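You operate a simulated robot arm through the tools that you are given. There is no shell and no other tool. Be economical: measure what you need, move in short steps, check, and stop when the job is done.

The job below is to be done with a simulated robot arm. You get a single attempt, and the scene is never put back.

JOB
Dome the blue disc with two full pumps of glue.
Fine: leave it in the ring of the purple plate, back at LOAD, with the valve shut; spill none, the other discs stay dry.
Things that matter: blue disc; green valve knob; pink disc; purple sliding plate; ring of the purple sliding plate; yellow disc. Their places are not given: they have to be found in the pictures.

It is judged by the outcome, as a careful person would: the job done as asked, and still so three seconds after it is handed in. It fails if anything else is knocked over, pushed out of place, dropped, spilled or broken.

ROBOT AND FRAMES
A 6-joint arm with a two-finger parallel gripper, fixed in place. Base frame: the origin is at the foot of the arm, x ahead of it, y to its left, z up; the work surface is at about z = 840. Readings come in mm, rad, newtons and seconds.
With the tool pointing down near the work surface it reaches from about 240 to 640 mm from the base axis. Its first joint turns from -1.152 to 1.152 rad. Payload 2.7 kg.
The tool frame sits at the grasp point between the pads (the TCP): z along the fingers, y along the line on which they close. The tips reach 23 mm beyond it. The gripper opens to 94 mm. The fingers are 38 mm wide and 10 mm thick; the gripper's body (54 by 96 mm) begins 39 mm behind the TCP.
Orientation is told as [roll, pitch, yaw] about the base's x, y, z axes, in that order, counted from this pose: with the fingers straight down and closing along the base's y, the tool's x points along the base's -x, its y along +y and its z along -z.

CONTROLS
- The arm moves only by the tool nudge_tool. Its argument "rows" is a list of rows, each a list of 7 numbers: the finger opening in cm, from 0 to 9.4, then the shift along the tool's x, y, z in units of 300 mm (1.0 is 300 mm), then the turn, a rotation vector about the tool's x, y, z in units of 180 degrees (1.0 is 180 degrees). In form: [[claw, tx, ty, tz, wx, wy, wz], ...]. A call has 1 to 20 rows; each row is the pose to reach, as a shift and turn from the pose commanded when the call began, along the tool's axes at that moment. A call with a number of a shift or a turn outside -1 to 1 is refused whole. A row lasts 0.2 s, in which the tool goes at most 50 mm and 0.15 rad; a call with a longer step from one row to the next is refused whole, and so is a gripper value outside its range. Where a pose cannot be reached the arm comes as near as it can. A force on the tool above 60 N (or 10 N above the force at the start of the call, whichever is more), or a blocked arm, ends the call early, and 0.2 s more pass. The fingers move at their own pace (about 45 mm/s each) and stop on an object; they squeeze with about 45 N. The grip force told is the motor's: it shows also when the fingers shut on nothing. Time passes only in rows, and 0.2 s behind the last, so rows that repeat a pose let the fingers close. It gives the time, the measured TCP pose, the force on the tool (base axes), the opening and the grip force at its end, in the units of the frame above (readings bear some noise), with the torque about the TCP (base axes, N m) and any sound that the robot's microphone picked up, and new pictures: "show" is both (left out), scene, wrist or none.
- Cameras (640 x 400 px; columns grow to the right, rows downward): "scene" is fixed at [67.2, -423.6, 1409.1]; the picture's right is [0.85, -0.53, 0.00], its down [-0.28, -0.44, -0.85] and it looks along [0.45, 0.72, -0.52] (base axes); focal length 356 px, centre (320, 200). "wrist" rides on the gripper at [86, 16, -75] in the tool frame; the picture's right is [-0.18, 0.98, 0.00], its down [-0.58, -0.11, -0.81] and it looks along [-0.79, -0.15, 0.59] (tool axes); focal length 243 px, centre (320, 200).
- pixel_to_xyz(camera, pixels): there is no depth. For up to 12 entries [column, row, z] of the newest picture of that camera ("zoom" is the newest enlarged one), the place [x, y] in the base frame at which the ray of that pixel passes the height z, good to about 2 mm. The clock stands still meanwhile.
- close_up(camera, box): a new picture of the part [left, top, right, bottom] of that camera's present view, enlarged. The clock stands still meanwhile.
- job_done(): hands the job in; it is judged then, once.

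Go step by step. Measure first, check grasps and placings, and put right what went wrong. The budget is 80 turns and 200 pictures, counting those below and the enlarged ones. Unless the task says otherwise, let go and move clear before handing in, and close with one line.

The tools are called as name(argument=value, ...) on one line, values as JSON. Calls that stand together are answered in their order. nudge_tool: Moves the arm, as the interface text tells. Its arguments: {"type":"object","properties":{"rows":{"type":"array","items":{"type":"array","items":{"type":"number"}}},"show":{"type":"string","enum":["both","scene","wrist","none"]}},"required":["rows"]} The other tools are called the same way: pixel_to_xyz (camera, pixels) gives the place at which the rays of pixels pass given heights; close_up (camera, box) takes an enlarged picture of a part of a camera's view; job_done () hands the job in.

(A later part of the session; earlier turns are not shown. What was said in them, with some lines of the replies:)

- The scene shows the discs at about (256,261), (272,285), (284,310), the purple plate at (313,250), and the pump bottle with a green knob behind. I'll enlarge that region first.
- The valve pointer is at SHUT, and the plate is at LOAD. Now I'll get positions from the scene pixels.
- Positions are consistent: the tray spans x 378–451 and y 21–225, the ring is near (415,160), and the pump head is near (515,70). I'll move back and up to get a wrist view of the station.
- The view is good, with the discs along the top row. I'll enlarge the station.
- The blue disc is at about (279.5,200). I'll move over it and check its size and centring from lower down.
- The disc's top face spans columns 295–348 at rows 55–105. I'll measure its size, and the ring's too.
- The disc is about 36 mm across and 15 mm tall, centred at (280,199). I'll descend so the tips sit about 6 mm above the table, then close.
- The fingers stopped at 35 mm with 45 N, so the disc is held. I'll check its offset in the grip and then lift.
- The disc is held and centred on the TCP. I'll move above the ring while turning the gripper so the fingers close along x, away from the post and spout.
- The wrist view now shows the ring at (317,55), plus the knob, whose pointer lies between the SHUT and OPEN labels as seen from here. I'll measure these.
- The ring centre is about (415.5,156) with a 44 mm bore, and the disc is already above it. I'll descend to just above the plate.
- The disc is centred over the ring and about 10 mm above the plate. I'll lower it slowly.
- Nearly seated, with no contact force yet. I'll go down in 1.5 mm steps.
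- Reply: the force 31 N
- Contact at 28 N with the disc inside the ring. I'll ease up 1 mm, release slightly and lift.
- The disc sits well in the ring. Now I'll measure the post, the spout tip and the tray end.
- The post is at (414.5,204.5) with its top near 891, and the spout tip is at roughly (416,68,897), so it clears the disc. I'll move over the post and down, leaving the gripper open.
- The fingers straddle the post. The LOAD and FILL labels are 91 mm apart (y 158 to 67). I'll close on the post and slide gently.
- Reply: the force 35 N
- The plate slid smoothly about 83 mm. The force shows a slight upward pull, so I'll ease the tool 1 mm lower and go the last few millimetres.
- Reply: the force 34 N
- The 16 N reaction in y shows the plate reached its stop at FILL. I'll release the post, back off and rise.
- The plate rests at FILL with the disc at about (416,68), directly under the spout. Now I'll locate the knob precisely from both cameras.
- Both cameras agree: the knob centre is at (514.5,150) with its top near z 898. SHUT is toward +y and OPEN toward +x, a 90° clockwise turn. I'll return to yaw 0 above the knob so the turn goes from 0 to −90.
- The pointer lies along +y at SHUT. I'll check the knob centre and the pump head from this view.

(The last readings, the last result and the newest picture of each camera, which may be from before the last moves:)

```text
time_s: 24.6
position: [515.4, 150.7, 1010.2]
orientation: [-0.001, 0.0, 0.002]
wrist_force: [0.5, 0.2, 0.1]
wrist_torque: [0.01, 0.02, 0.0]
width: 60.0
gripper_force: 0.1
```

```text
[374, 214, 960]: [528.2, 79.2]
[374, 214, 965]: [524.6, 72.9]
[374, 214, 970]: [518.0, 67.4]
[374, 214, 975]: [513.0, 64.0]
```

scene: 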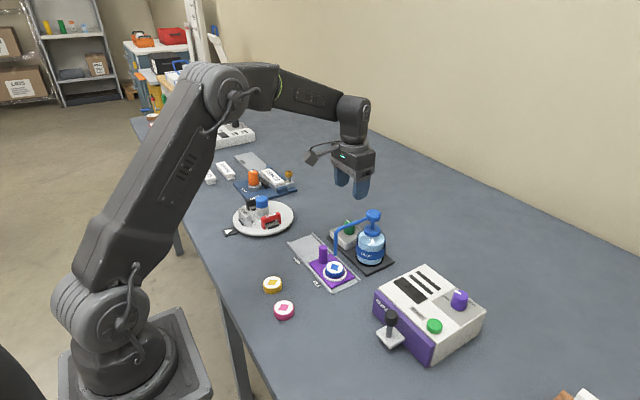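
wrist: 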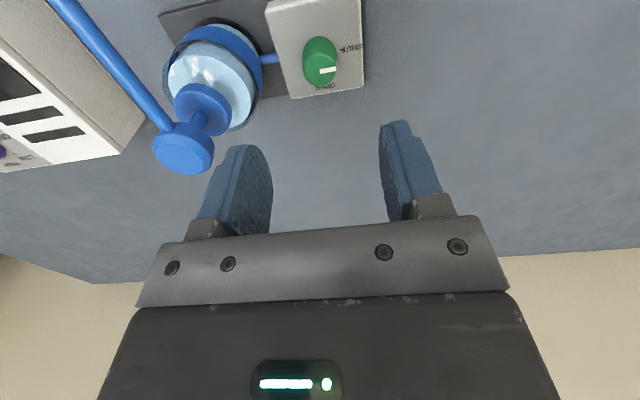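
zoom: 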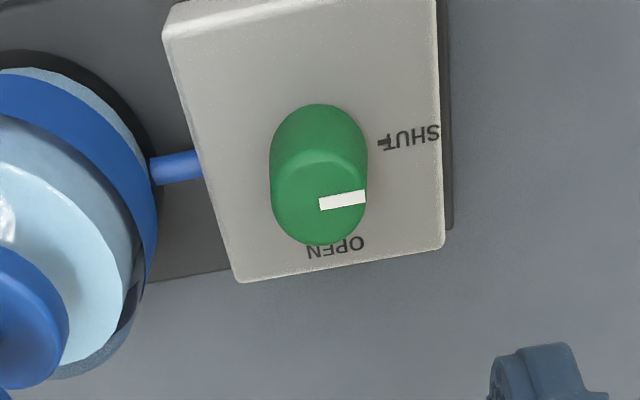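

The knob centre is confirmed at (514.5,150.5) and the pump head top at (514,67,974). I'll descend around the knob and close.

nudge_tool(rows=[[6, 0, 0, 0.1, 0, 0, 0], [5.5, 0, 0, 0.2, 0, 0, 0], [5.5, 0, 0, 0.3, 0, 0, 0], [5.5, 0, 0, 0.35, 0, 0, 0], [5.5, 0, 0, 0.377, 0, 0, 0], [5.5, 0, 0, 0.377, 0, 0, 0]])

close_up(camera="scene", box=[310, 180, 400, 260])

```text
time_s: 26.0
position: [516.1, 149.8, 895.5]
orientation: [0.001, 0.0, -0.001]
wrist_force: [0.6, 0.2, -0.1]
wrist_torque: [0.0, 0.01, 0.01]
width: 54.8
gripper_force: 0.1
```

scene: 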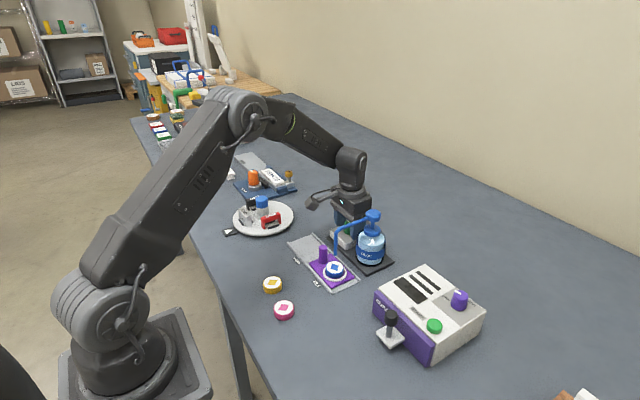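
wrist: 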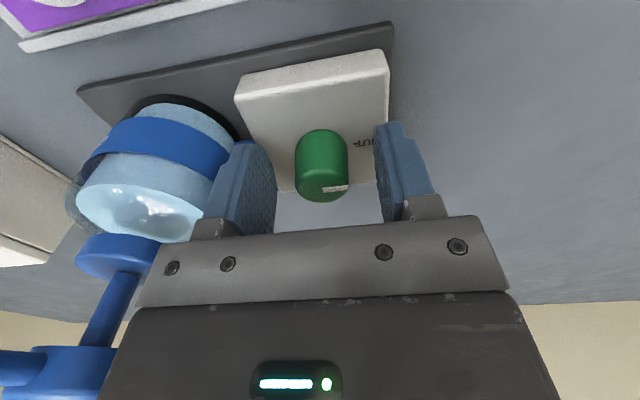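

```text
5.00 times, centred on (355, 220) of scene
```

zoom: 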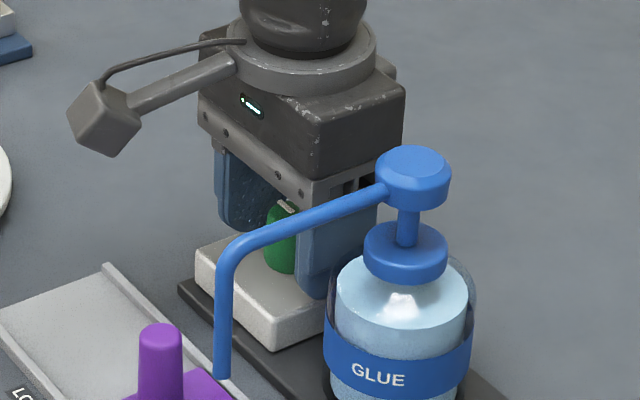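

The knob is centred between the fingers. I'll close on it.

nudge_tool(rows=[[2, 0, 0, 0, 0, 0, 0], [2, 0, 0, 0, 0, 0, 0], [2, 0, 0, 0, 0, 0, 0], [2, 0, 0, 0, 0, 0, 0]], show="wrist")

```text
time_s: 27.0
position: [514.7, 150.0, 896.5]
orientation: [-0.001, -0.001, 0.001]
wrist_force: [0.2, 6.9, -1.6]
wrist_torque: [0.19, -0.11, 0.02]
width: 27.4
gripper_force: 44.7
```

wrist: 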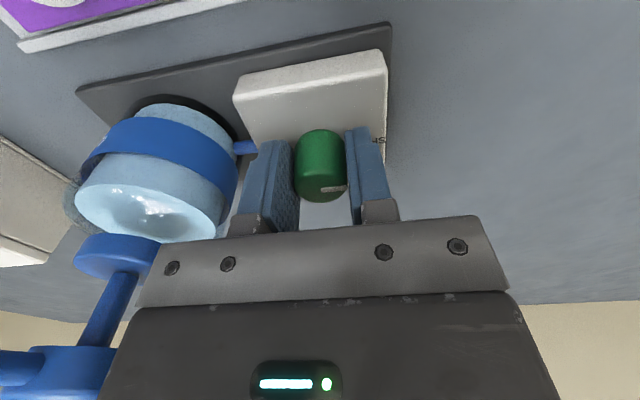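

Gripped at 27.4 mm. I'll turn 90° clockwise (tool wz +0.5) gradually and watch the torque.

nudge_tool(rows=[[2, 0, 0, 0, 0, 0, 0.04], [2, 0, 0, 0, 0, 0, 0.08], [2, 0, 0, 0, 0, 0, 0.12], [2, 0, 0, 0, 0, 0, 0.16], [2, 0, 0, 0, 0, 0, 0.2], [2, 0, 0, 0, 0, 0, 0.24]])

nudge_tool(rows=[[2, 0, 0, 0, 0, 0, 0.04], [2, 0, 0, 0, 0, 0, 0.08], [2, 0, 0, 0, 0, 0, 0.12], [2, 0, 0, 0, 0, 0, 0.16], [2, 0, 0, 0, 0, 0, 0.2], [2, 0, 0, 0, 0, 0, 0.23]])

close_up(camera="wrist", box=[220, 80, 460, 240])

```text
time_s: 28.4
position: [514.3, 151.3, 895.7]
orientation: [0.0, 0.001, -0.758]
wrist_force: [-1.9, 14.7, -9.1]
wrist_torque: [0.71, 0.42, 0.02]
width: 27.2
gripper_force: 45.1
```

scene: 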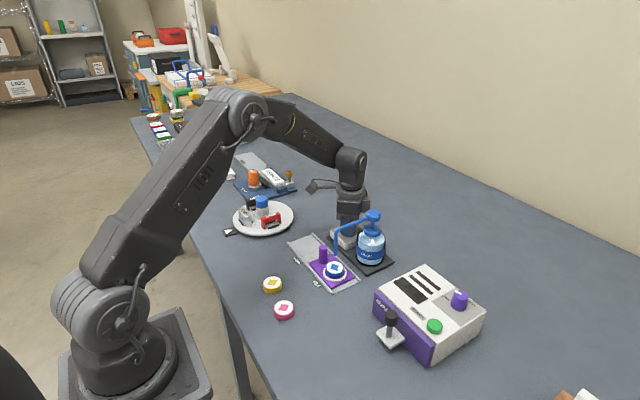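
wrist: 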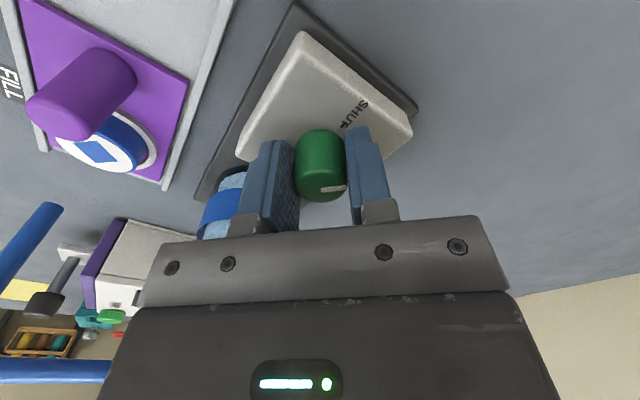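

```text
time_s: 29.8
position: [515.5, 151.4, 896.4]
orientation: [0.001, 0.001, -1.479]
wrist_force: [8.2, 20.2, -20.6]
wrist_torque: [0.52, -0.3, 0.0]
width: 27.3
gripper_force: 45.2
```

scene: 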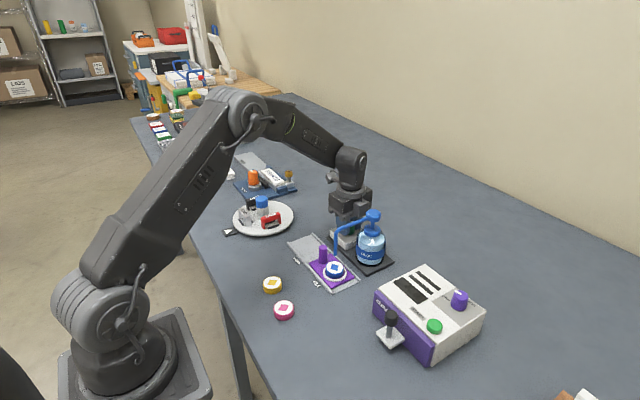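
wrist: 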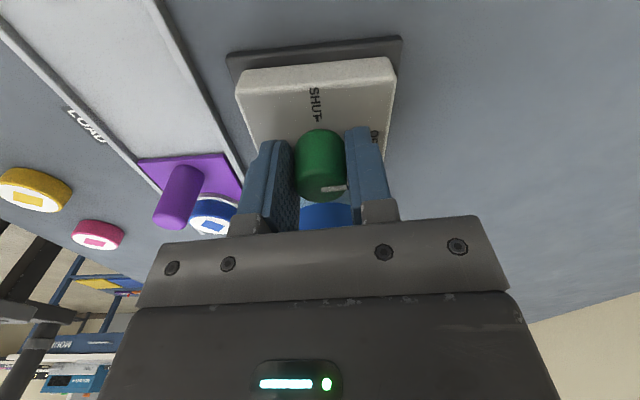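

```text
2.50 times, centred on (340, 160) of wrist
```

zoom: 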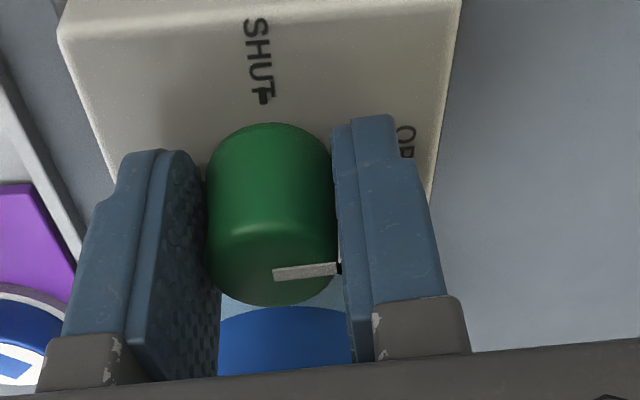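

The knob turns with the gripper and now points near OPEN. I'll finish the last ~6°, easing the upward pull.

nudge_tool(rows=[[2, 0, 0, 0.002, 0, 0, 0.02], [2, 0, 0, 0.003, 0, 0, 0.035], [2, 0, 0, 0.003, 0, 0, 0.035]], show="none")

```text
time_s: 30.6
position: [517.0, 150.9, 896.4]
orientation: [0.002, -0.001, -1.584]
wrist_force: [10.6, 17.6, -18.5]
wrist_torque: [0.39, -0.26, 0.3]
width: 27.4
gripper_force: 45.1
```

A 0.3 N·m torque has appeared, so it's at the end stop. I'll release, rise, and look at the pointer.

nudge_tool(rows=[[5, 0, 0, 0, 0, 0, 0], [5, 0, 0, 0, 0, 0, 0], [5, 0, 0, 0, 0, 0, 0], [5, 0, 0, -0.1, 0, 0, 0], [5, 0, 0, -0.25, 0, 0, 0], [5, 0, 0, -0.4, 0, 0, 0], [5, 0, 0, -0.4, 0, 0, 0]])

close_up(camera="scene", box=[300, 205, 396, 285])

close_up(camera="wrist", box=[220, 0, 420, 140])

```text
time_s: 32.2
position: [517.5, 149.7, 1015.4]
orientation: [0.0, 0.001, -1.586]
wrist_force: [-0.3, -0.5, -0.3]
wrist_torque: [0.0, -0.03, 0.01]
width: 49.9
gripper_force: 0.0
```

scene: 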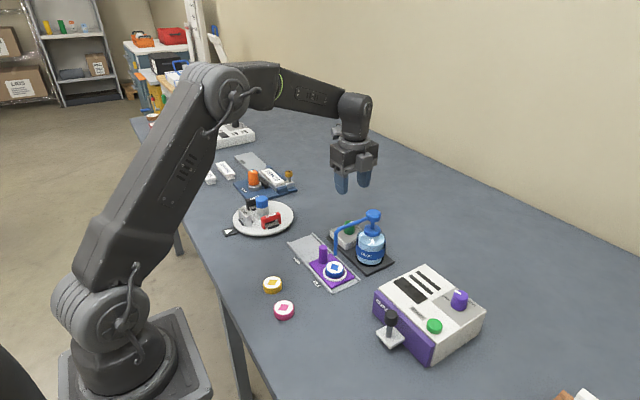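
wrist: 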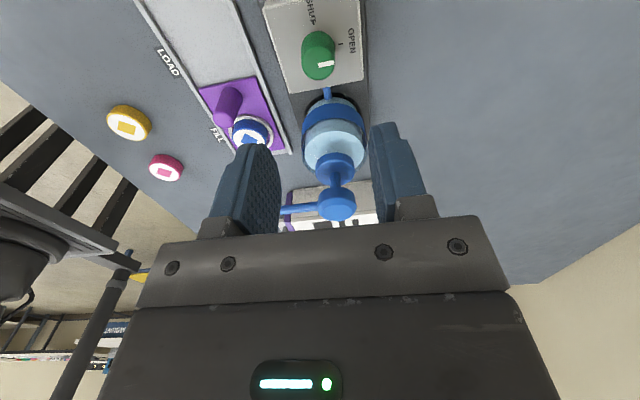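

```text
5.00 times, centred on (348, 245) of scene
```

zoom: 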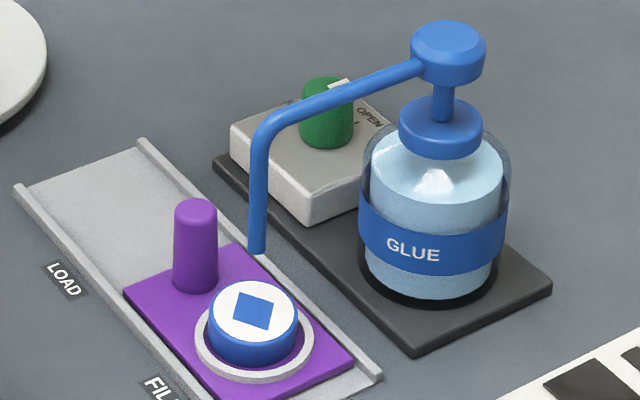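

```text
2.86 times, centred on (320, 70) of wrist
```

zoom: 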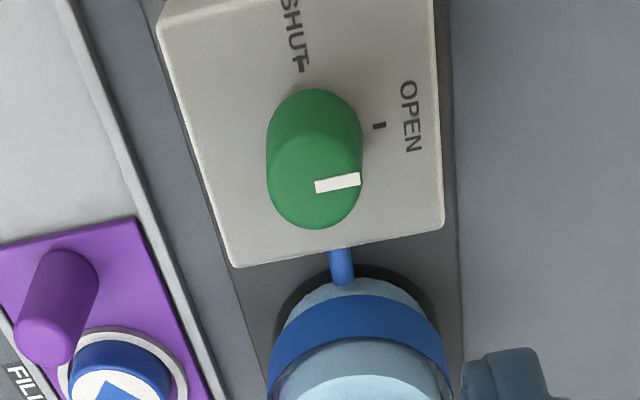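

The valve is at OPEN. Next I'll close the fingers and go over the pump head at (514.5,67).

nudge_tool(rows=[[0, -0.05, -0.008, -0.02, 0, 0, 0], [0, -0.12, -0.008, -0.03, 0, 0, 0], [0, -0.2, -0.008, -0.03, 0, 0, 0], [0, -0.277, -0.008, -0.03, 0, 0, 0], [0, -0.277, -0.008, -0.03, 0, 0, 0], [0, -0.277, -0.008, -0.03, 0, 0, 0]])

close_up(camera="scene", box=[310, 160, 422, 280])

close_up(camera="wrist", box=[220, 60, 420, 240])

```text
time_s: 33.6
position: [511.7, 65.5, 1023.4]
orientation: [0.001, 0.001, -1.587]
wrist_force: [0.0, -0.8, -0.8]
wrist_torque: [0.01, -0.04, 0.01]
width: 0.0
gripper_force: 42.6
```

scene: 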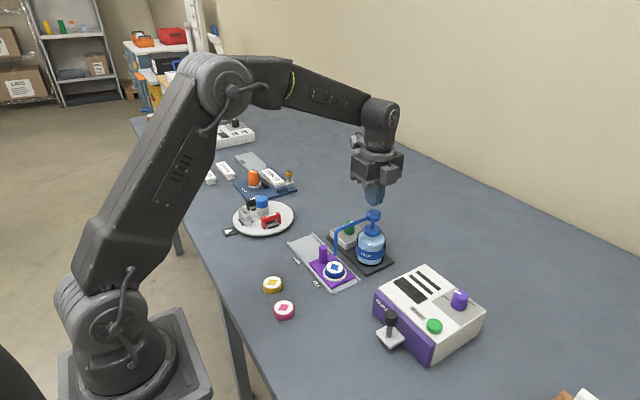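
wrist: 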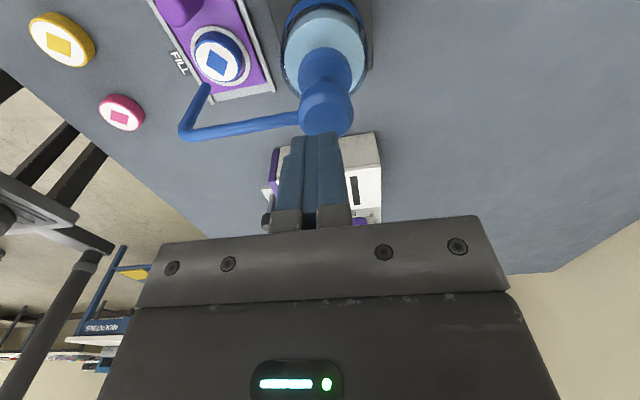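

```text
3.33 times, centred on (366, 220) of scene
```

zoom: 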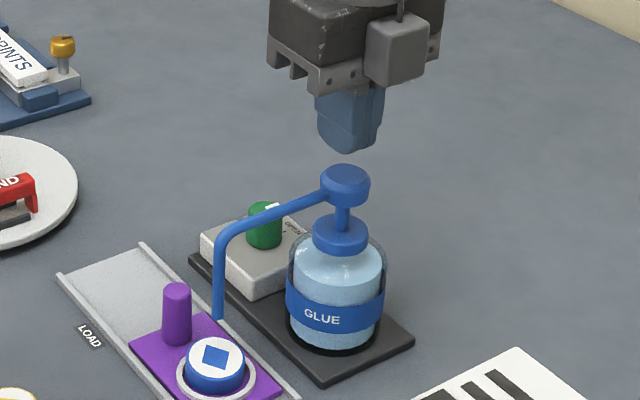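

```text
2.22 times, centred on (320, 150) of wrist
```

zoom: 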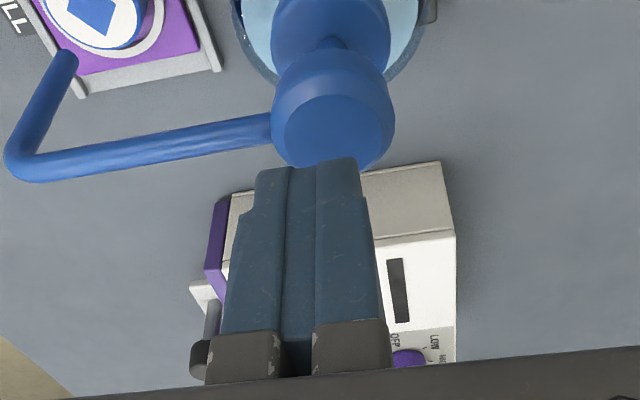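

pixel_to_xyz(camera="wrist", pixels=[[326, 115, 974], [326, 115, 968], [300, 113, 974], [353, 113, 974]])

pixel_to_xyz(camera="scene", pixels=[[373.8, 213, 974], [373.8, 213, 970]])

```text
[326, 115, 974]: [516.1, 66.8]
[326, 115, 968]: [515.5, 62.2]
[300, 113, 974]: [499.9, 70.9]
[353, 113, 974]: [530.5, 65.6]
```

```text
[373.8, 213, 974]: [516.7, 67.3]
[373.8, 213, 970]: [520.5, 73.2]
```

The head centre is (515.5,67.5), top 974. I'll shift 3 mm and descend to just above it.

nudge_tool(rows=[[0, 0.003, 0.01, 0.03, 0, 0, 0], [0, 0.003, 0.01, 0.06, 0, 0, 0], [0, 0.003, 0.01, 0.075, 0, 0, 0], [0, 0.003, 0.01, 0.075, 0, 0, 0]], show="none")

close_up(camera="scene", box=[320, 180, 400, 280])

```text
time_s: 34.6
position: [514.0, 67.1, 1001.0]
orientation: [0.0, 0.001, -1.587]
wrist_force: [-0.6, -0.3, -0.2]
wrist_torque: [0.04, -0.02, 0.0]
width: 0.0
gripper_force: 42.6
```

```text
4.00 times, centred on (360, 230) of scene
```

zoom: 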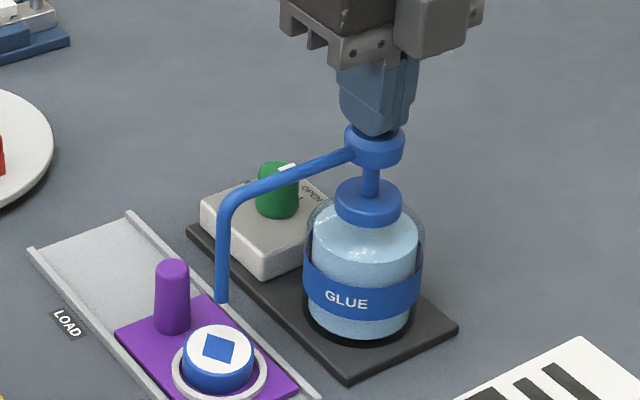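

Just above contact. I'll begin one smooth press of about 14 mm past contact and read the force.

nudge_tool(rows=[[0, 0, 0, 0.007, 0, 0, 0], [0, 0, 0, 0.014, 0, 0, 0], [0, 0, 0, 0.021, 0, 0, 0], [0, 0, 0, 0.028, 0, 0, 0], [0, 0, 0, 0.035, 0, 0, 0], [0, 0, 0, 0.042, 0, 0, 0], [0, 0, 0, 0.049, 0, 0, 0], [0, 0, 0, 0.056, 0, 0, 0]], show="none")

close_up(camera="scene", box=[320, 180, 400, 280])

```text
time_s: 36.4
position: [514.6, 67.8, 986.7]
orientation: [0.003, -0.001, -1.585]
wrist_force: [-0.9, -1.1, 13.1]
wrist_torque: [-0.04, 0.06, -0.04]
width: 0.1
gripper_force: 42.5
```

```text
4.00 times, centred on (360, 230) of scene
```

zoom: 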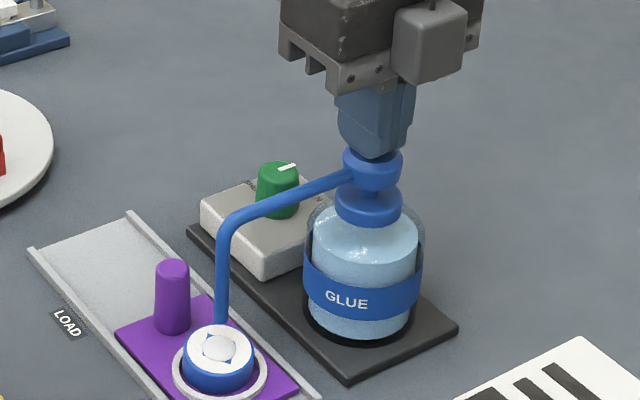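

Glue is landing on the disc and the spring force is 13 N, so it isn't bottomed yet. I'll continue gently to the stop.

nudge_tool(rows=[[0, 0, 0, 0.004, 0, 0, 0], [0, 0, 0, 0.008, 0, 0, 0], [0, 0, 0, 0.012, 0, 0, 0], [0, 0, 0, 0.014, 0, 0, 0]], show="none")

close_up(camera="scene", box=[320, 180, 400, 280])

```text
time_s: 37.4
position: [513.9, 67.2, 985.6]
orientation: [0.007, 0.002, -1.585]
wrist_force: [-12.0, 2.0, 39.1]
wrist_torque: [0.04, 0.29, -0.01]
width: 0.0
gripper_force: 42.5
```

```text
4.00 times, centred on (360, 230) of scene
```

zoom: 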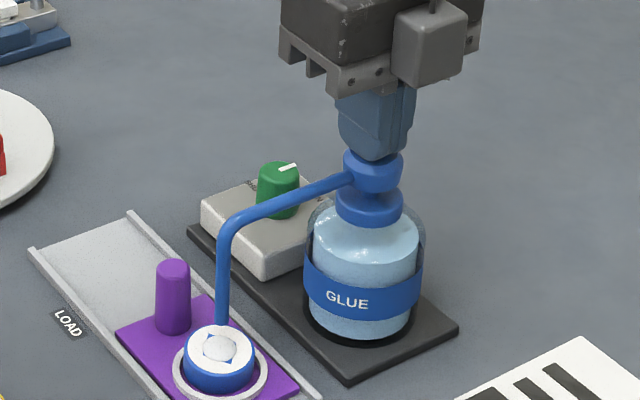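

Bottomed: 39 N with no further travel. I'll rise fully and let the head come back.

nudge_tool(rows=[[0, 0, 0, -0.014, 0, 0, 0], [0, 0, 0, -0.03, 0, 0, 0], [0, 0, 0, -0.05, 0, 0, 0], [0, 0, 0, -0.07, 0, 0, 0], [0, 0, 0, -0.08, 0, 0, 0], [0, 0, 0, -0.08, 0, 0, 0], [0, 0, 0, -0.08, 0, 0, 0], [0, 0, 0, -0.08, 0, 0, 0]], show="none")

close_up(camera="scene", box=[320, 180, 400, 280])

```text
time_s: 39.2
position: [513.7, 68.6, 1005.0]
orientation: [0.001, 0.0, -1.587]
wrist_force: [0.0, 0.2, -0.8]
wrist_torque: [0.02, -0.02, -0.02]
width: 0.0
gripper_force: 41.9
```

```text
4.00 times, centred on (360, 230) of scene
```

zoom: 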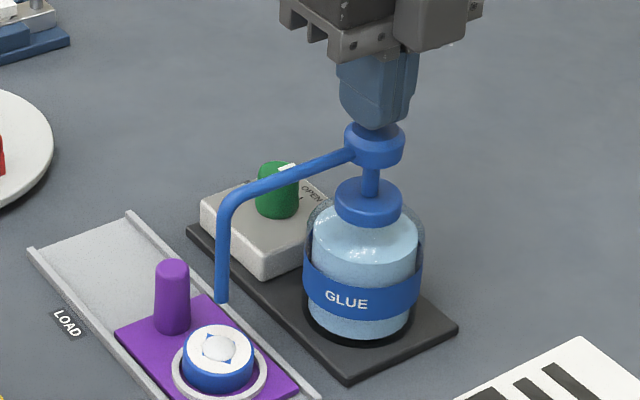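

The head is fully up again and one dome is on the disc. Second full pump: the same press to the stop, a hold, then release.

nudge_tool(rows=[[0, 0, 0, 0.01, 0, 0, 0], [0, 0, 0, 0.017, 0, 0, 0], [0, 0, 0, 0.024, 0, 0, 0], [0, 0, 0, 0.031, 0, 0, 0], [0, 0, 0, 0.038, 0, 0, 0], [0, 0, 0, 0.045, 0, 0, 0], [0, 0, 0, 0.052, 0, 0, 0], [0, 0, 0, 0.059, 0, 0, 0], [0, 0, 0, 0.066, 0, 0, 0], [0, 0, 0, 0.07, 0, 0, 0], [0, 0, 0, 0.074, 0, 0, 0], [0, 0, 0, 0.078, 0, 0, 0], [0, 0, 0, 0.08, 0, 0, 0], [0, 0, 0, 0.08, 0, 0, 0]], show="none")

close_up(camera="scene", box=[320, 180, 400, 280])

```text
time_s: 42.2
position: [515.1, 68.1, 984.7]
orientation: [0.008, 0.001, -1.585]
wrist_force: [-13.0, 0.5, 40.4]
wrist_torque: [0.0, 0.3, 0.08]
width: 0.1
gripper_force: 42.5
```

```text
4.00 times, centred on (360, 230) of scene
```

zoom: 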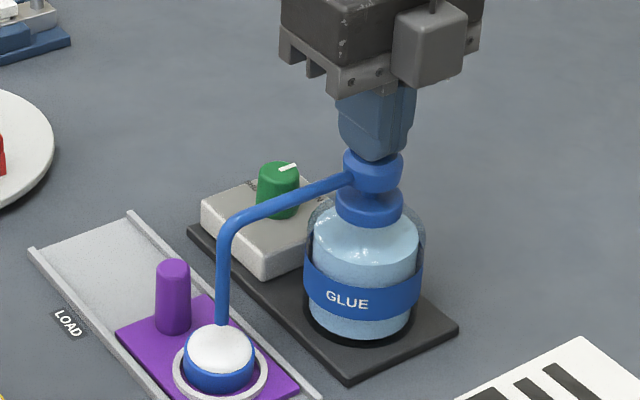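

The second pump bottomed and the disc is fully domed. I'll release, rise clear, move back above the knob and open the fingers.

nudge_tool(rows=[[0, 0, 0, -0.02, 0, 0, 0], [0, 0, 0, -0.04, 0, 0, 0], [0, 0, 0, -0.06, 0, 0, 0], [0, 0, 0, -0.09, 0, 0, 0], [0, 0, 0, -0.13, 0, 0, 0], [0, 0.1, 0, -0.13, 0, 0, 0], [0, 0.2, 0, -0.13, 0, 0, 0], [5.5, 0.277, 0, -0.13, 0, 0, 0], [5.5, 0.277, 0, -0.13, 0, 0, 0], [5.5, 0.277, 0, -0.13, 0, 0, 0], [5.5, 0.277, 0, -0.13, 0, 0, 0]])

close_up(camera="scene", box=[290, 205, 386, 295])

close_up(camera="wrist", box=[200, 0, 420, 160])

```text
time_s: 44.6
position: [515.9, 149.1, 1023.4]
orientation: [0.001, 0.0, -1.588]
wrist_force: [0.4, -0.2, -0.2]
wrist_torque: [-0.03, -0.03, 0.02]
width: 54.9
gripper_force: 0.2
```

scene: 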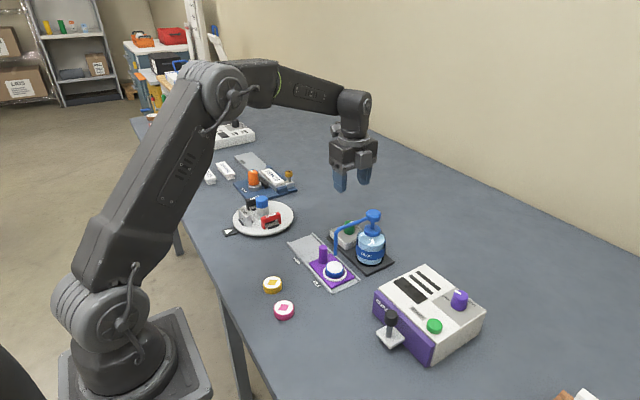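
wrist: 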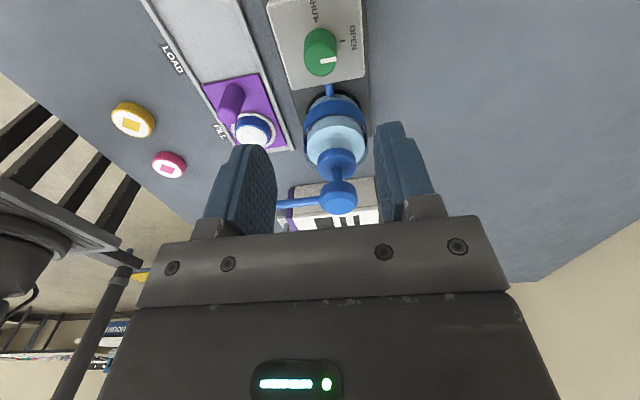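

```text
4.44 times, centred on (338, 250) of scene
```

zoom: 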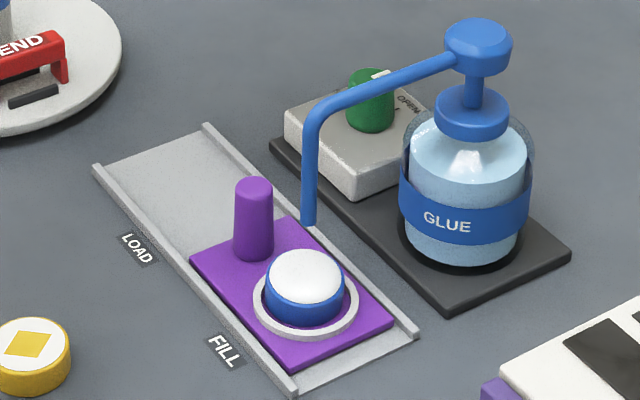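

```text
2.50 times, centred on (310, 80) of wrist
```

zoom: 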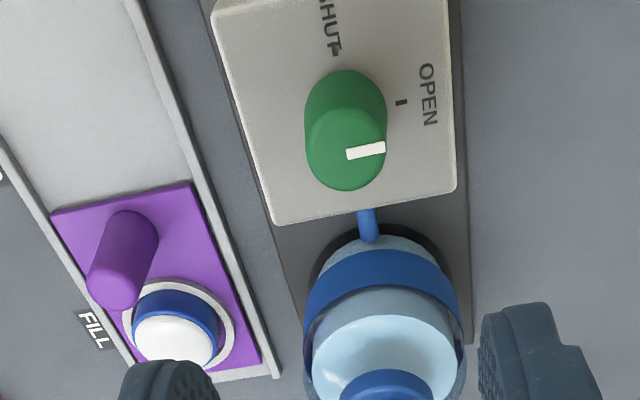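

A clean dome with no spill. I'll descend on the knob and grip it.

nudge_tool(rows=[[5.5, 0.003, 0, 0.1, 0, 0, 0], [5.5, 0.003, 0, 0.2, 0, 0, 0], [5.5, 0.003, 0, 0.3, 0, 0, 0], [5.5, 0.003, 0, 0.38, 0, 0, 0], [5.5, 0.003, 0, 0.423, 0, 0, 0], [5.5, 0.003, 0, 0.423, 0, 0, 0], [2, 0.003, 0, 0.423, 0, 0, 0], [2, 0.003, 0, 0.423, 0, 0, 0], [2, 0.003, 0, 0.423, 0, 0, 0], [2, 0.003, 0, 0.423, 0, 0, 0]], show="wrist")

```text
time_s: 46.8
position: [516.1, 151.9, 894.4]
orientation: [0.0, 0.0, -1.587]
wrist_force: [11.4, 0.6, -5.3]
wrist_torque: [0.1, -0.29, 0.05]
width: 27.3
gripper_force: 44.4
```

wrist: 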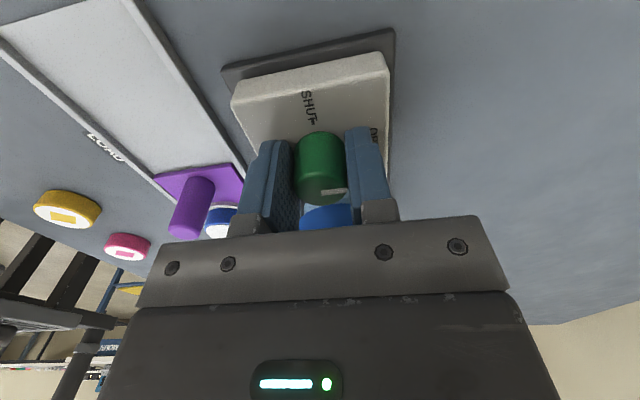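

Gripped. I'll turn back counter-clockwise to SHUT.

nudge_tool(rows=[[2, 0, 0, 0, 0, 0, -0.04], [2, 0, 0, 0, 0, 0, -0.08], [2, 0, 0, 0, 0, 0, -0.12], [2, 0, 0, 0, 0, 0, -0.16], [2, 0, 0, 0, 0, 0, -0.2], [2, 0, 0, 0, 0, 0, -0.24]], show="none")

nudge_tool(rows=[[2, 0, 0, 0, 0, 0, -0.04], [2, 0, 0, 0, 0, 0, -0.08], [2, 0, 0, 0, 0, 0, -0.12], [2, 0, 0, 0, 0, 0, -0.16], [2, 0, 0, 0, 0, 0, -0.2], [2, 0, 0, 0, 0, 0, -0.24], [2, 0, 0, 0, 0, 0, -0.265]], show="wrist")

```text
time_s: 48.2
position: [515.2, 150.7, 893.8]
orientation: [0.0, -0.001, -0.83]
wrist_force: [5.8, -7.3, 5.7]
wrist_torque: [0.2, 0.42, 0.02]
width: 27.4
gripper_force: 44.9
```

```text
time_s: 49.8
position: [514.9, 150.8, 894.6]
orientation: [-0.001, 0.001, 0.0]
wrist_force: [-11.2, -24.7, 22.4]
wrist_torque: [-0.53, 0.04, -0.51]
width: 27.4
gripper_force: 44.9
```

wrist: 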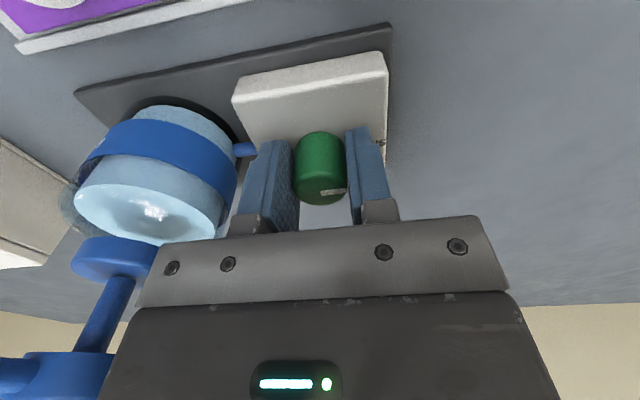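

The −0.51 N·m torque shows it has reached the SHUT stop. I'll release, rise, and check the pointer.

nudge_tool(rows=[[5.5, 0, 0, -0.003, 0, 0, 0], [5.5, 0, 0, -0.003, 0, 0, 0], [5.5, 0, 0, -0.003, 0, 0, 0], [5.5, 0, 0, -0.003, 0, 0, 0], [5.5, 0, 0, -0.1, 0, 0, 0], [5.5, 0, 0, -0.25, 0, 0, 0], [5.5, 0, 0, -0.39, 0, 0, 0], [5.5, 0, 0, -0.39, 0, 0, 0]], show="wrist")

close_up(camera="wrist", box=[220, 0, 420, 140])

close_up(camera="scene", box=[290, 205, 386, 295])

```text
time_s: 51.6
position: [518.6, 152.1, 1010.6]
orientation: [0.0, 0.0, 0.0]
wrist_force: [-0.3, -0.5, 0.4]
wrist_torque: [0.0, 0.0, 0.0]
width: 55.1
gripper_force: 0.1
```

wrist: 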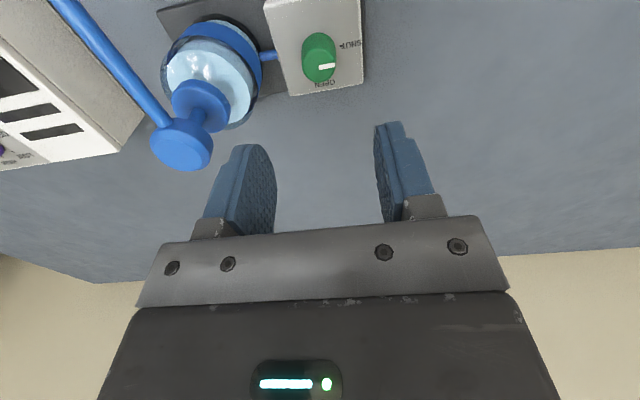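

```text
2.86 times, centred on (320, 70) of wrist
```

zoom: 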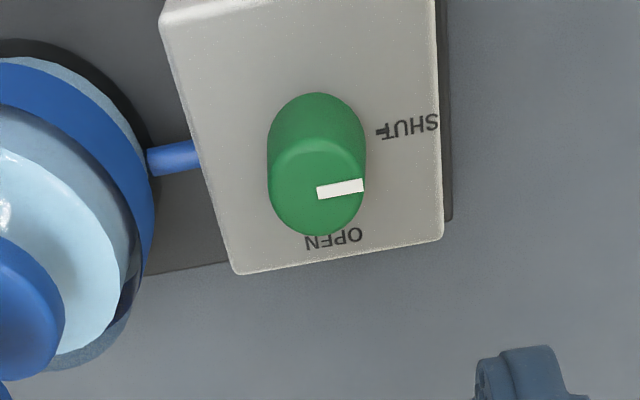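

```text
4.44 times, centred on (338, 250) of scene
```

zoom: 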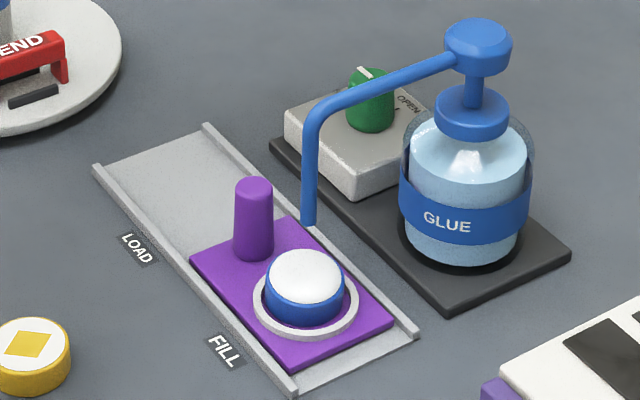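

The pointer is back at SHUT. I'll locate the post top, then rotate to yaw −90 and move toward the post from the +y side.

pixel_to_xyz(camera="zoom", pixels=[[254, 186, 891], [254, 250, 848], [305, 275, 866]])

nudge_tool(rows=[[5, 0.03, 0, 0, 0, 0, 0.045], [5, 0.06, 0, 0, 0, 0, 0.09], [5, 0.09, 0, 0, 0, 0, 0.135], [5, 0.12, 0, 0, 0, 0, 0.18], [5, 0.15, 0, 0, 0, 0, 0.225], [5, 0.18, 0, 0, 0, 0, 0.27], [5, 0.21, -0.01, 0, 0, 0, 0.315], [5, 0.24, -0.02, 0, 0, 0, 0.36], [5, 0.27, -0.03, 0, 0, 0, 0.405], [5, 0.3, -0.035, 0, 0, 0, 0.45], [5, 0.335, -0.035, 0, 0, 0, 0.495], [5, 0.335, -0.035, 0, 0, 0, 0.5], [5, 0.335, -0.035, 0, 0, 0, 0.5]])

close_up(camera="wrist", box=[240, 0, 400, 140])

```text
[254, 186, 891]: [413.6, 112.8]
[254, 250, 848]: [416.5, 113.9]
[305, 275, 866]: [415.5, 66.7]
```

```text
time_s: 54.4
position: [415.1, 142.0, 1009.5]
orientation: [-0.001, -0.002, -1.57]
wrist_force: [-0.3, -0.8, -0.2]
wrist_torque: [0.02, -0.02, 0.03]
width: 49.9
gripper_force: 0.1
```

scene: 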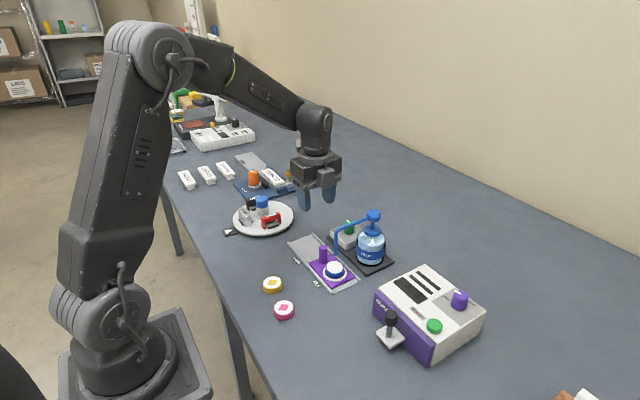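
wrist: 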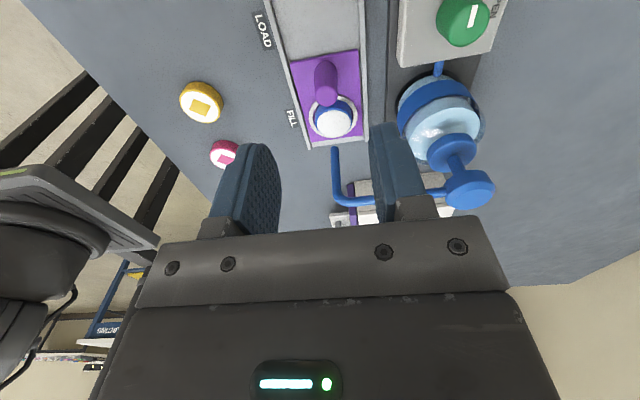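

```text
2.86 times, centred on (320, 70) of wrist
```

zoom: 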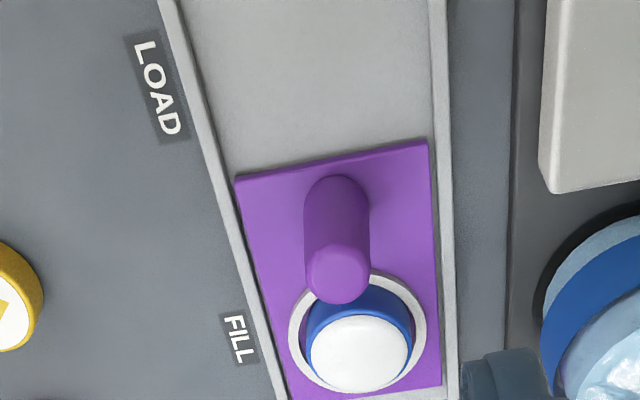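

The post is at (414.5,114). I'll go above it, slightly to its +y side and away from the dome, then straight down.

nudge_tool(rows=[[5, -0.07, 0, 0.05, 0, 0, 0], [5, -0.07, 0, 0.15, 0, 0, 0], [5, -0.07, 0, 0.25, 0, 0, 0], [5, -0.07, 0, 0.35, 0, 0, 0], [5, -0.07, 0, 0.42, 0, 0, 0], [5, -0.07, 0, 0.445, 0, 0, 0], [5, -0.07, 0, 0.445, 0, 0, 0]])

close_up(camera="scene", box=[290, 205, 386, 295])

```text
time_s: 56.0
position: [416.0, 119.9, 876.5]
orientation: [0.0, -0.001, -1.571]
wrist_force: [-0.3, -0.1, -0.8]
wrist_torque: [0.0, -0.04, -0.01]
width: 49.9
gripper_force: 0.0
```

scene: 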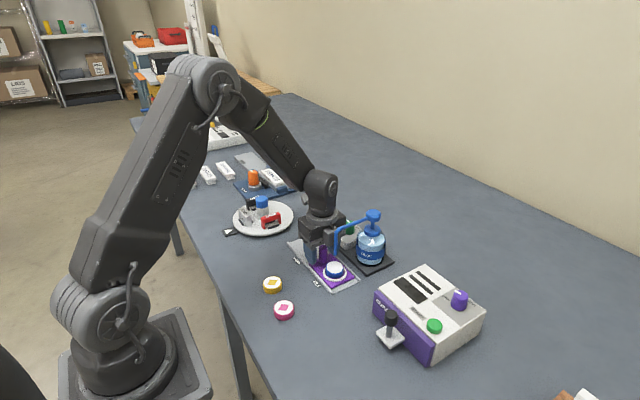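
wrist: 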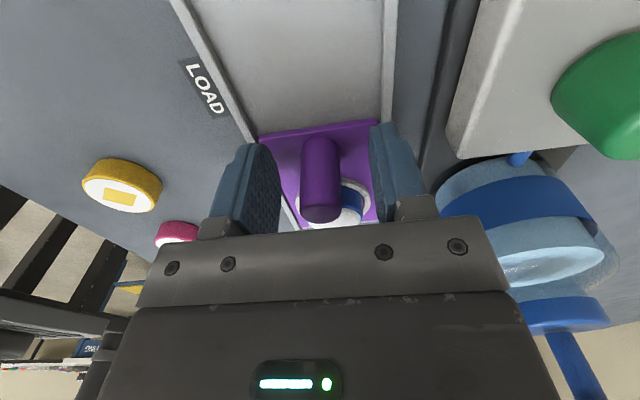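

```text
4.44 times, centred on (338, 250) of scene
```

zoom: 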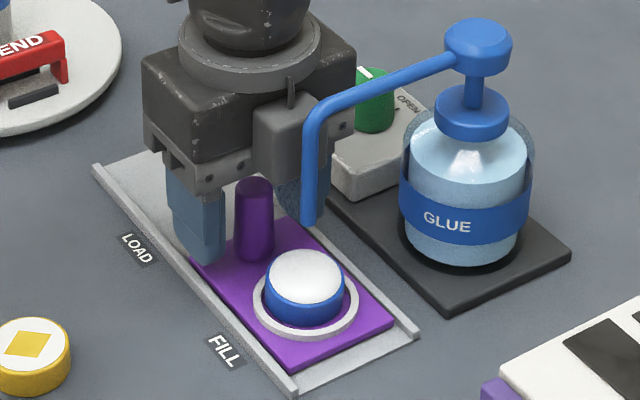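

Well placed. I'll close on the post and slide the plate back slowly so the dome isn't jolted.

nudge_tool(rows=[[1, 0, 0, 0, 0, 0, 0], [1, 0, 0, 0, 0, 0, 0], [1, 0, 0, 0, 0, 0, 0], [1, 0, 0, 0, 0, 0, 0]], show="none")

nudge_tool(rows=[[1, 0.005, 0, 0, 0, 0, 0], [1, 0.018, 0, 0, 0, 0, 0], [1, 0.033, 0, 0, 0, 0, 0], [1, 0.048, 0, 0, 0, 0, 0], [1, 0.063, 0, 0, 0, 0, 0], [1, 0.078, 0, 0, 0, 0, 0], [1, 0.093, 0, 0, 0, 0, 0], [1, 0.108, 0, 0, 0, 0, 0], [1, 0.123, 0, 0, 0, 0, 0], [1, 0.138, 0, 0, 0, 0, 0], [1, 0.153, 0, 0, 0, 0, 0], [1, 0.168, 0, 0, 0, 0, 0], [1, 0.183, 0, 0, 0, 0, 0], [1, 0.198, 0, 0, 0, 0, 0], [1, 0.213, 0, 0, 0, 0, 0], [1, 0.228, 0, 0, 0, 0, 0], [1, 0.243, 0, 0, 0, 0, 0], [1, 0.258, 0, 0, 0, 0, 0], [1, 0.268, 0, 0, 0, 0, 0], [1, 0.275, 0, 0, 0, 0, 0]])

close_up(camera="scene", box=[270, 205, 366, 295])

```text
time_s: 57.0
position: [415.8, 120.7, 877.2]
orientation: [-0.001, -0.002, -1.57]
wrist_force: [-10.7, 0.8, 3.2]
wrist_torque: [0.0, 0.26, -0.07]
width: 21.4
gripper_force: 45.1
```

```text
time_s: 61.2
position: [414.7, 202.7, 876.7]
orientation: [0.001, -0.001, -1.572]
wrist_force: [-0.7, -0.8, -6.0]
wrist_torque: [0.17, 0.01, 0.02]
width: 21.2
gripper_force: 44.7
```

scene: 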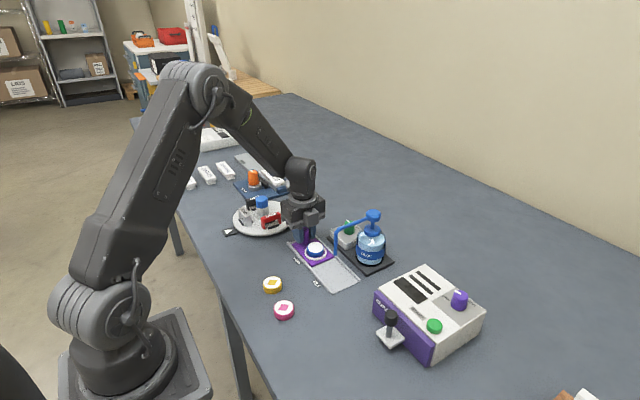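
wrist: 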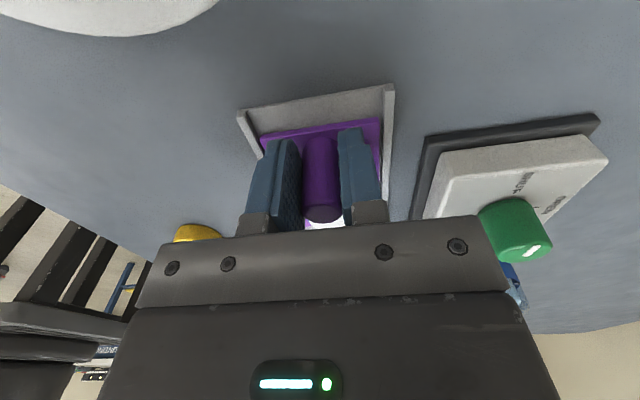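

```text
4.44 times, centred on (318, 250) of scene
```

zoom: 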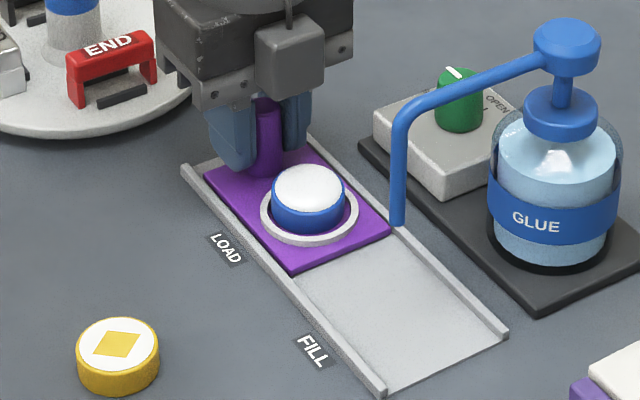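

About 6–7 mm remains to the starting position. I'll continue in small steps until the stop pushes back.

nudge_tool(rows=[[1, 0.006, 0, 0, 0, 0, 0], [1, 0.012, 0, 0, 0, 0, 0], [1, 0.018, 0, 0, 0, 0, 0]], show="none")

nudge_tool(rows=[[1, 0.003, 0, 0, 0, 0, 0], [1, 0.006, 0, 0, 0, 0, 0]])

close_up(camera="scene", box=[280, 215, 360, 265])

```text
time_s: 62.0
position: [415.2, 207.4, 877.5]
orientation: [0.0, -0.001, -1.57]
wrist_force: [-4.6, 1.0, -1.7]
wrist_torque: [0.08, 0.11, -0.08]
width: 21.3
gripper_force: 45.1
```

```text
time_s: 62.6
position: [414.2, 211.5, 877.9]
orientation: [-0.001, -0.001, -1.572]
wrist_force: [-9.1, -0.2, 4.8]
wrist_torque: [0.1, 0.23, -0.08]
width: 21.2
gripper_force: 44.9
```

scene: 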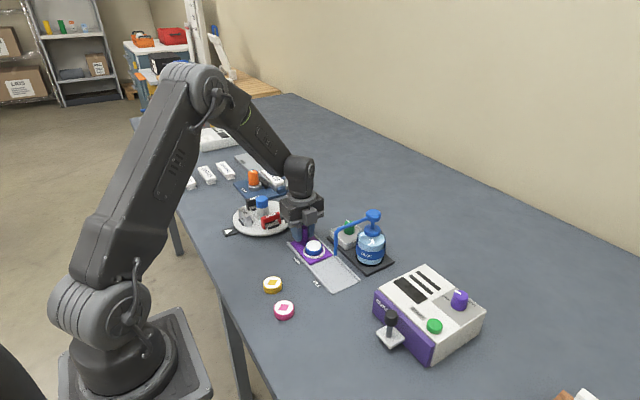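
wrist: 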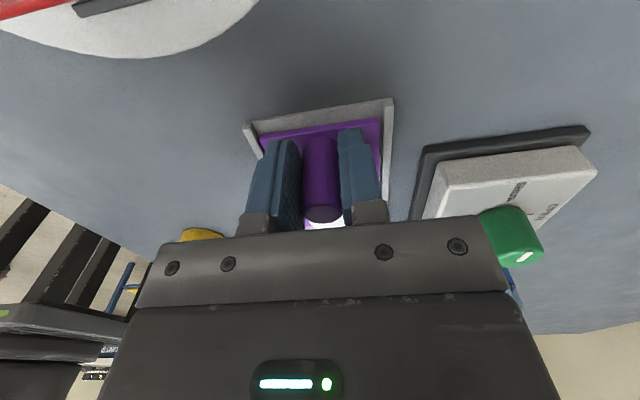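

```text
8.00 times, centred on (320, 240) of scene
```

zoom: 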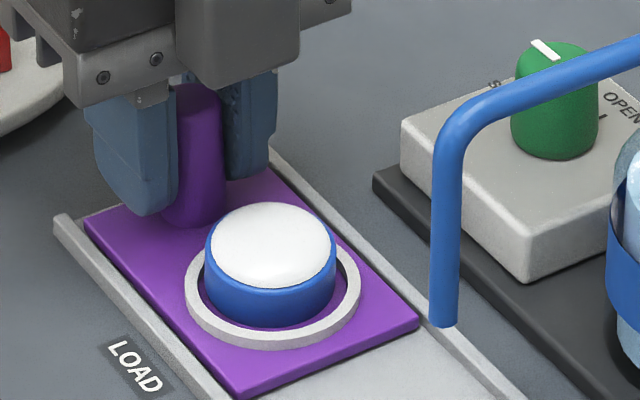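

The plate corners are at exactly the same pixels as at the start, (418,325) and (83,222) in this zoom, so it's back at LOAD. I'll release and rise clear.

nudge_tool(rows=[[5, 0, 0, 0, 0, 0, 0], [5, 0, 0, 0, 0, 0, 0], [5, 0, 0, 0, 0, 0, 0], [5, 0, 0, 0, 0, 0, 0], [5, 0, 0, -0.1, 0, 0, 0], [5, 0, 0, -0.25, 0, 0, 0], [5, 0, 0, -0.4, 0, 0, 0], [5, 0, 0, -0.5, 0, 0, 0], [5, 0, 0, -0.5, 0, 0, 0]])

close_up(camera="scene", box=[280, 215, 360, 265])

close_up(camera="scene", box=[230, 200, 410, 325])

```text
time_s: 64.6
position: [413.6, 210.9, 1026.7]
orientation: [0.0, 0.0, -1.57]
wrist_force: [-0.1, -0.9, 0.2]
wrist_torque: [-0.03, 0.01, 0.01]
width: 49.9
gripper_force: 0.2
```

scene: 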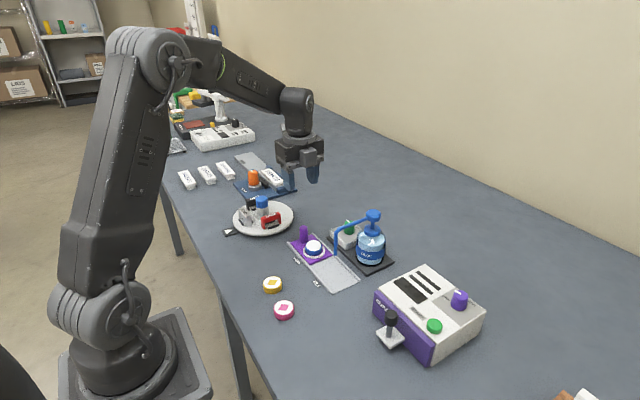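
wrist: 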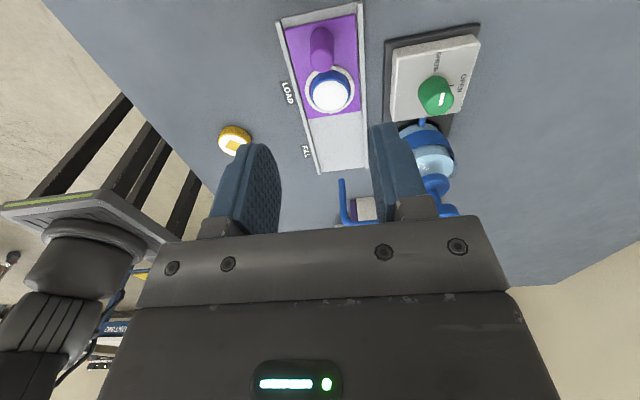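

```text
8.00 times, centred on (320, 240) of scene
```

zoom: 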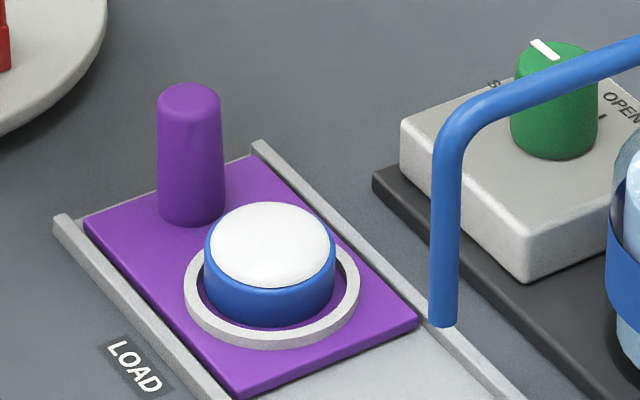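

```text
3.20 times, centred on (320, 262) of scene
```

zoom: 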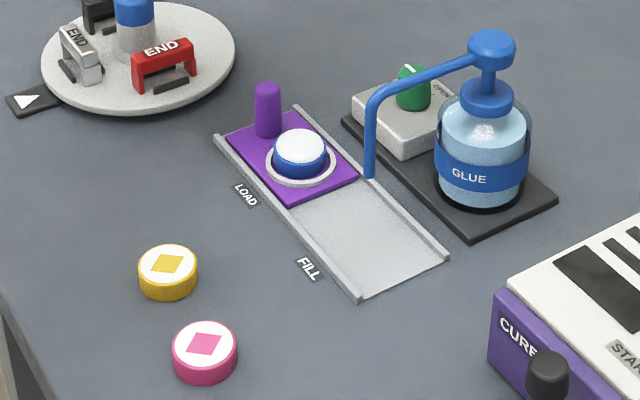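

The pictures show the plate at LOAD and the domed blue disc in the ring. The knob points to SHUT, the yellow and pink discs are dry and unmoved, nothing is spilled, and the arm is clear. I'm handing in.

job_done()

```text
The job is handed in.
```

The blue disc is domed with two full pumps of glue and sits in the ring of the purple plate, back at LOAD. The valve is shut, nothing spilled, and the other discs are dry.
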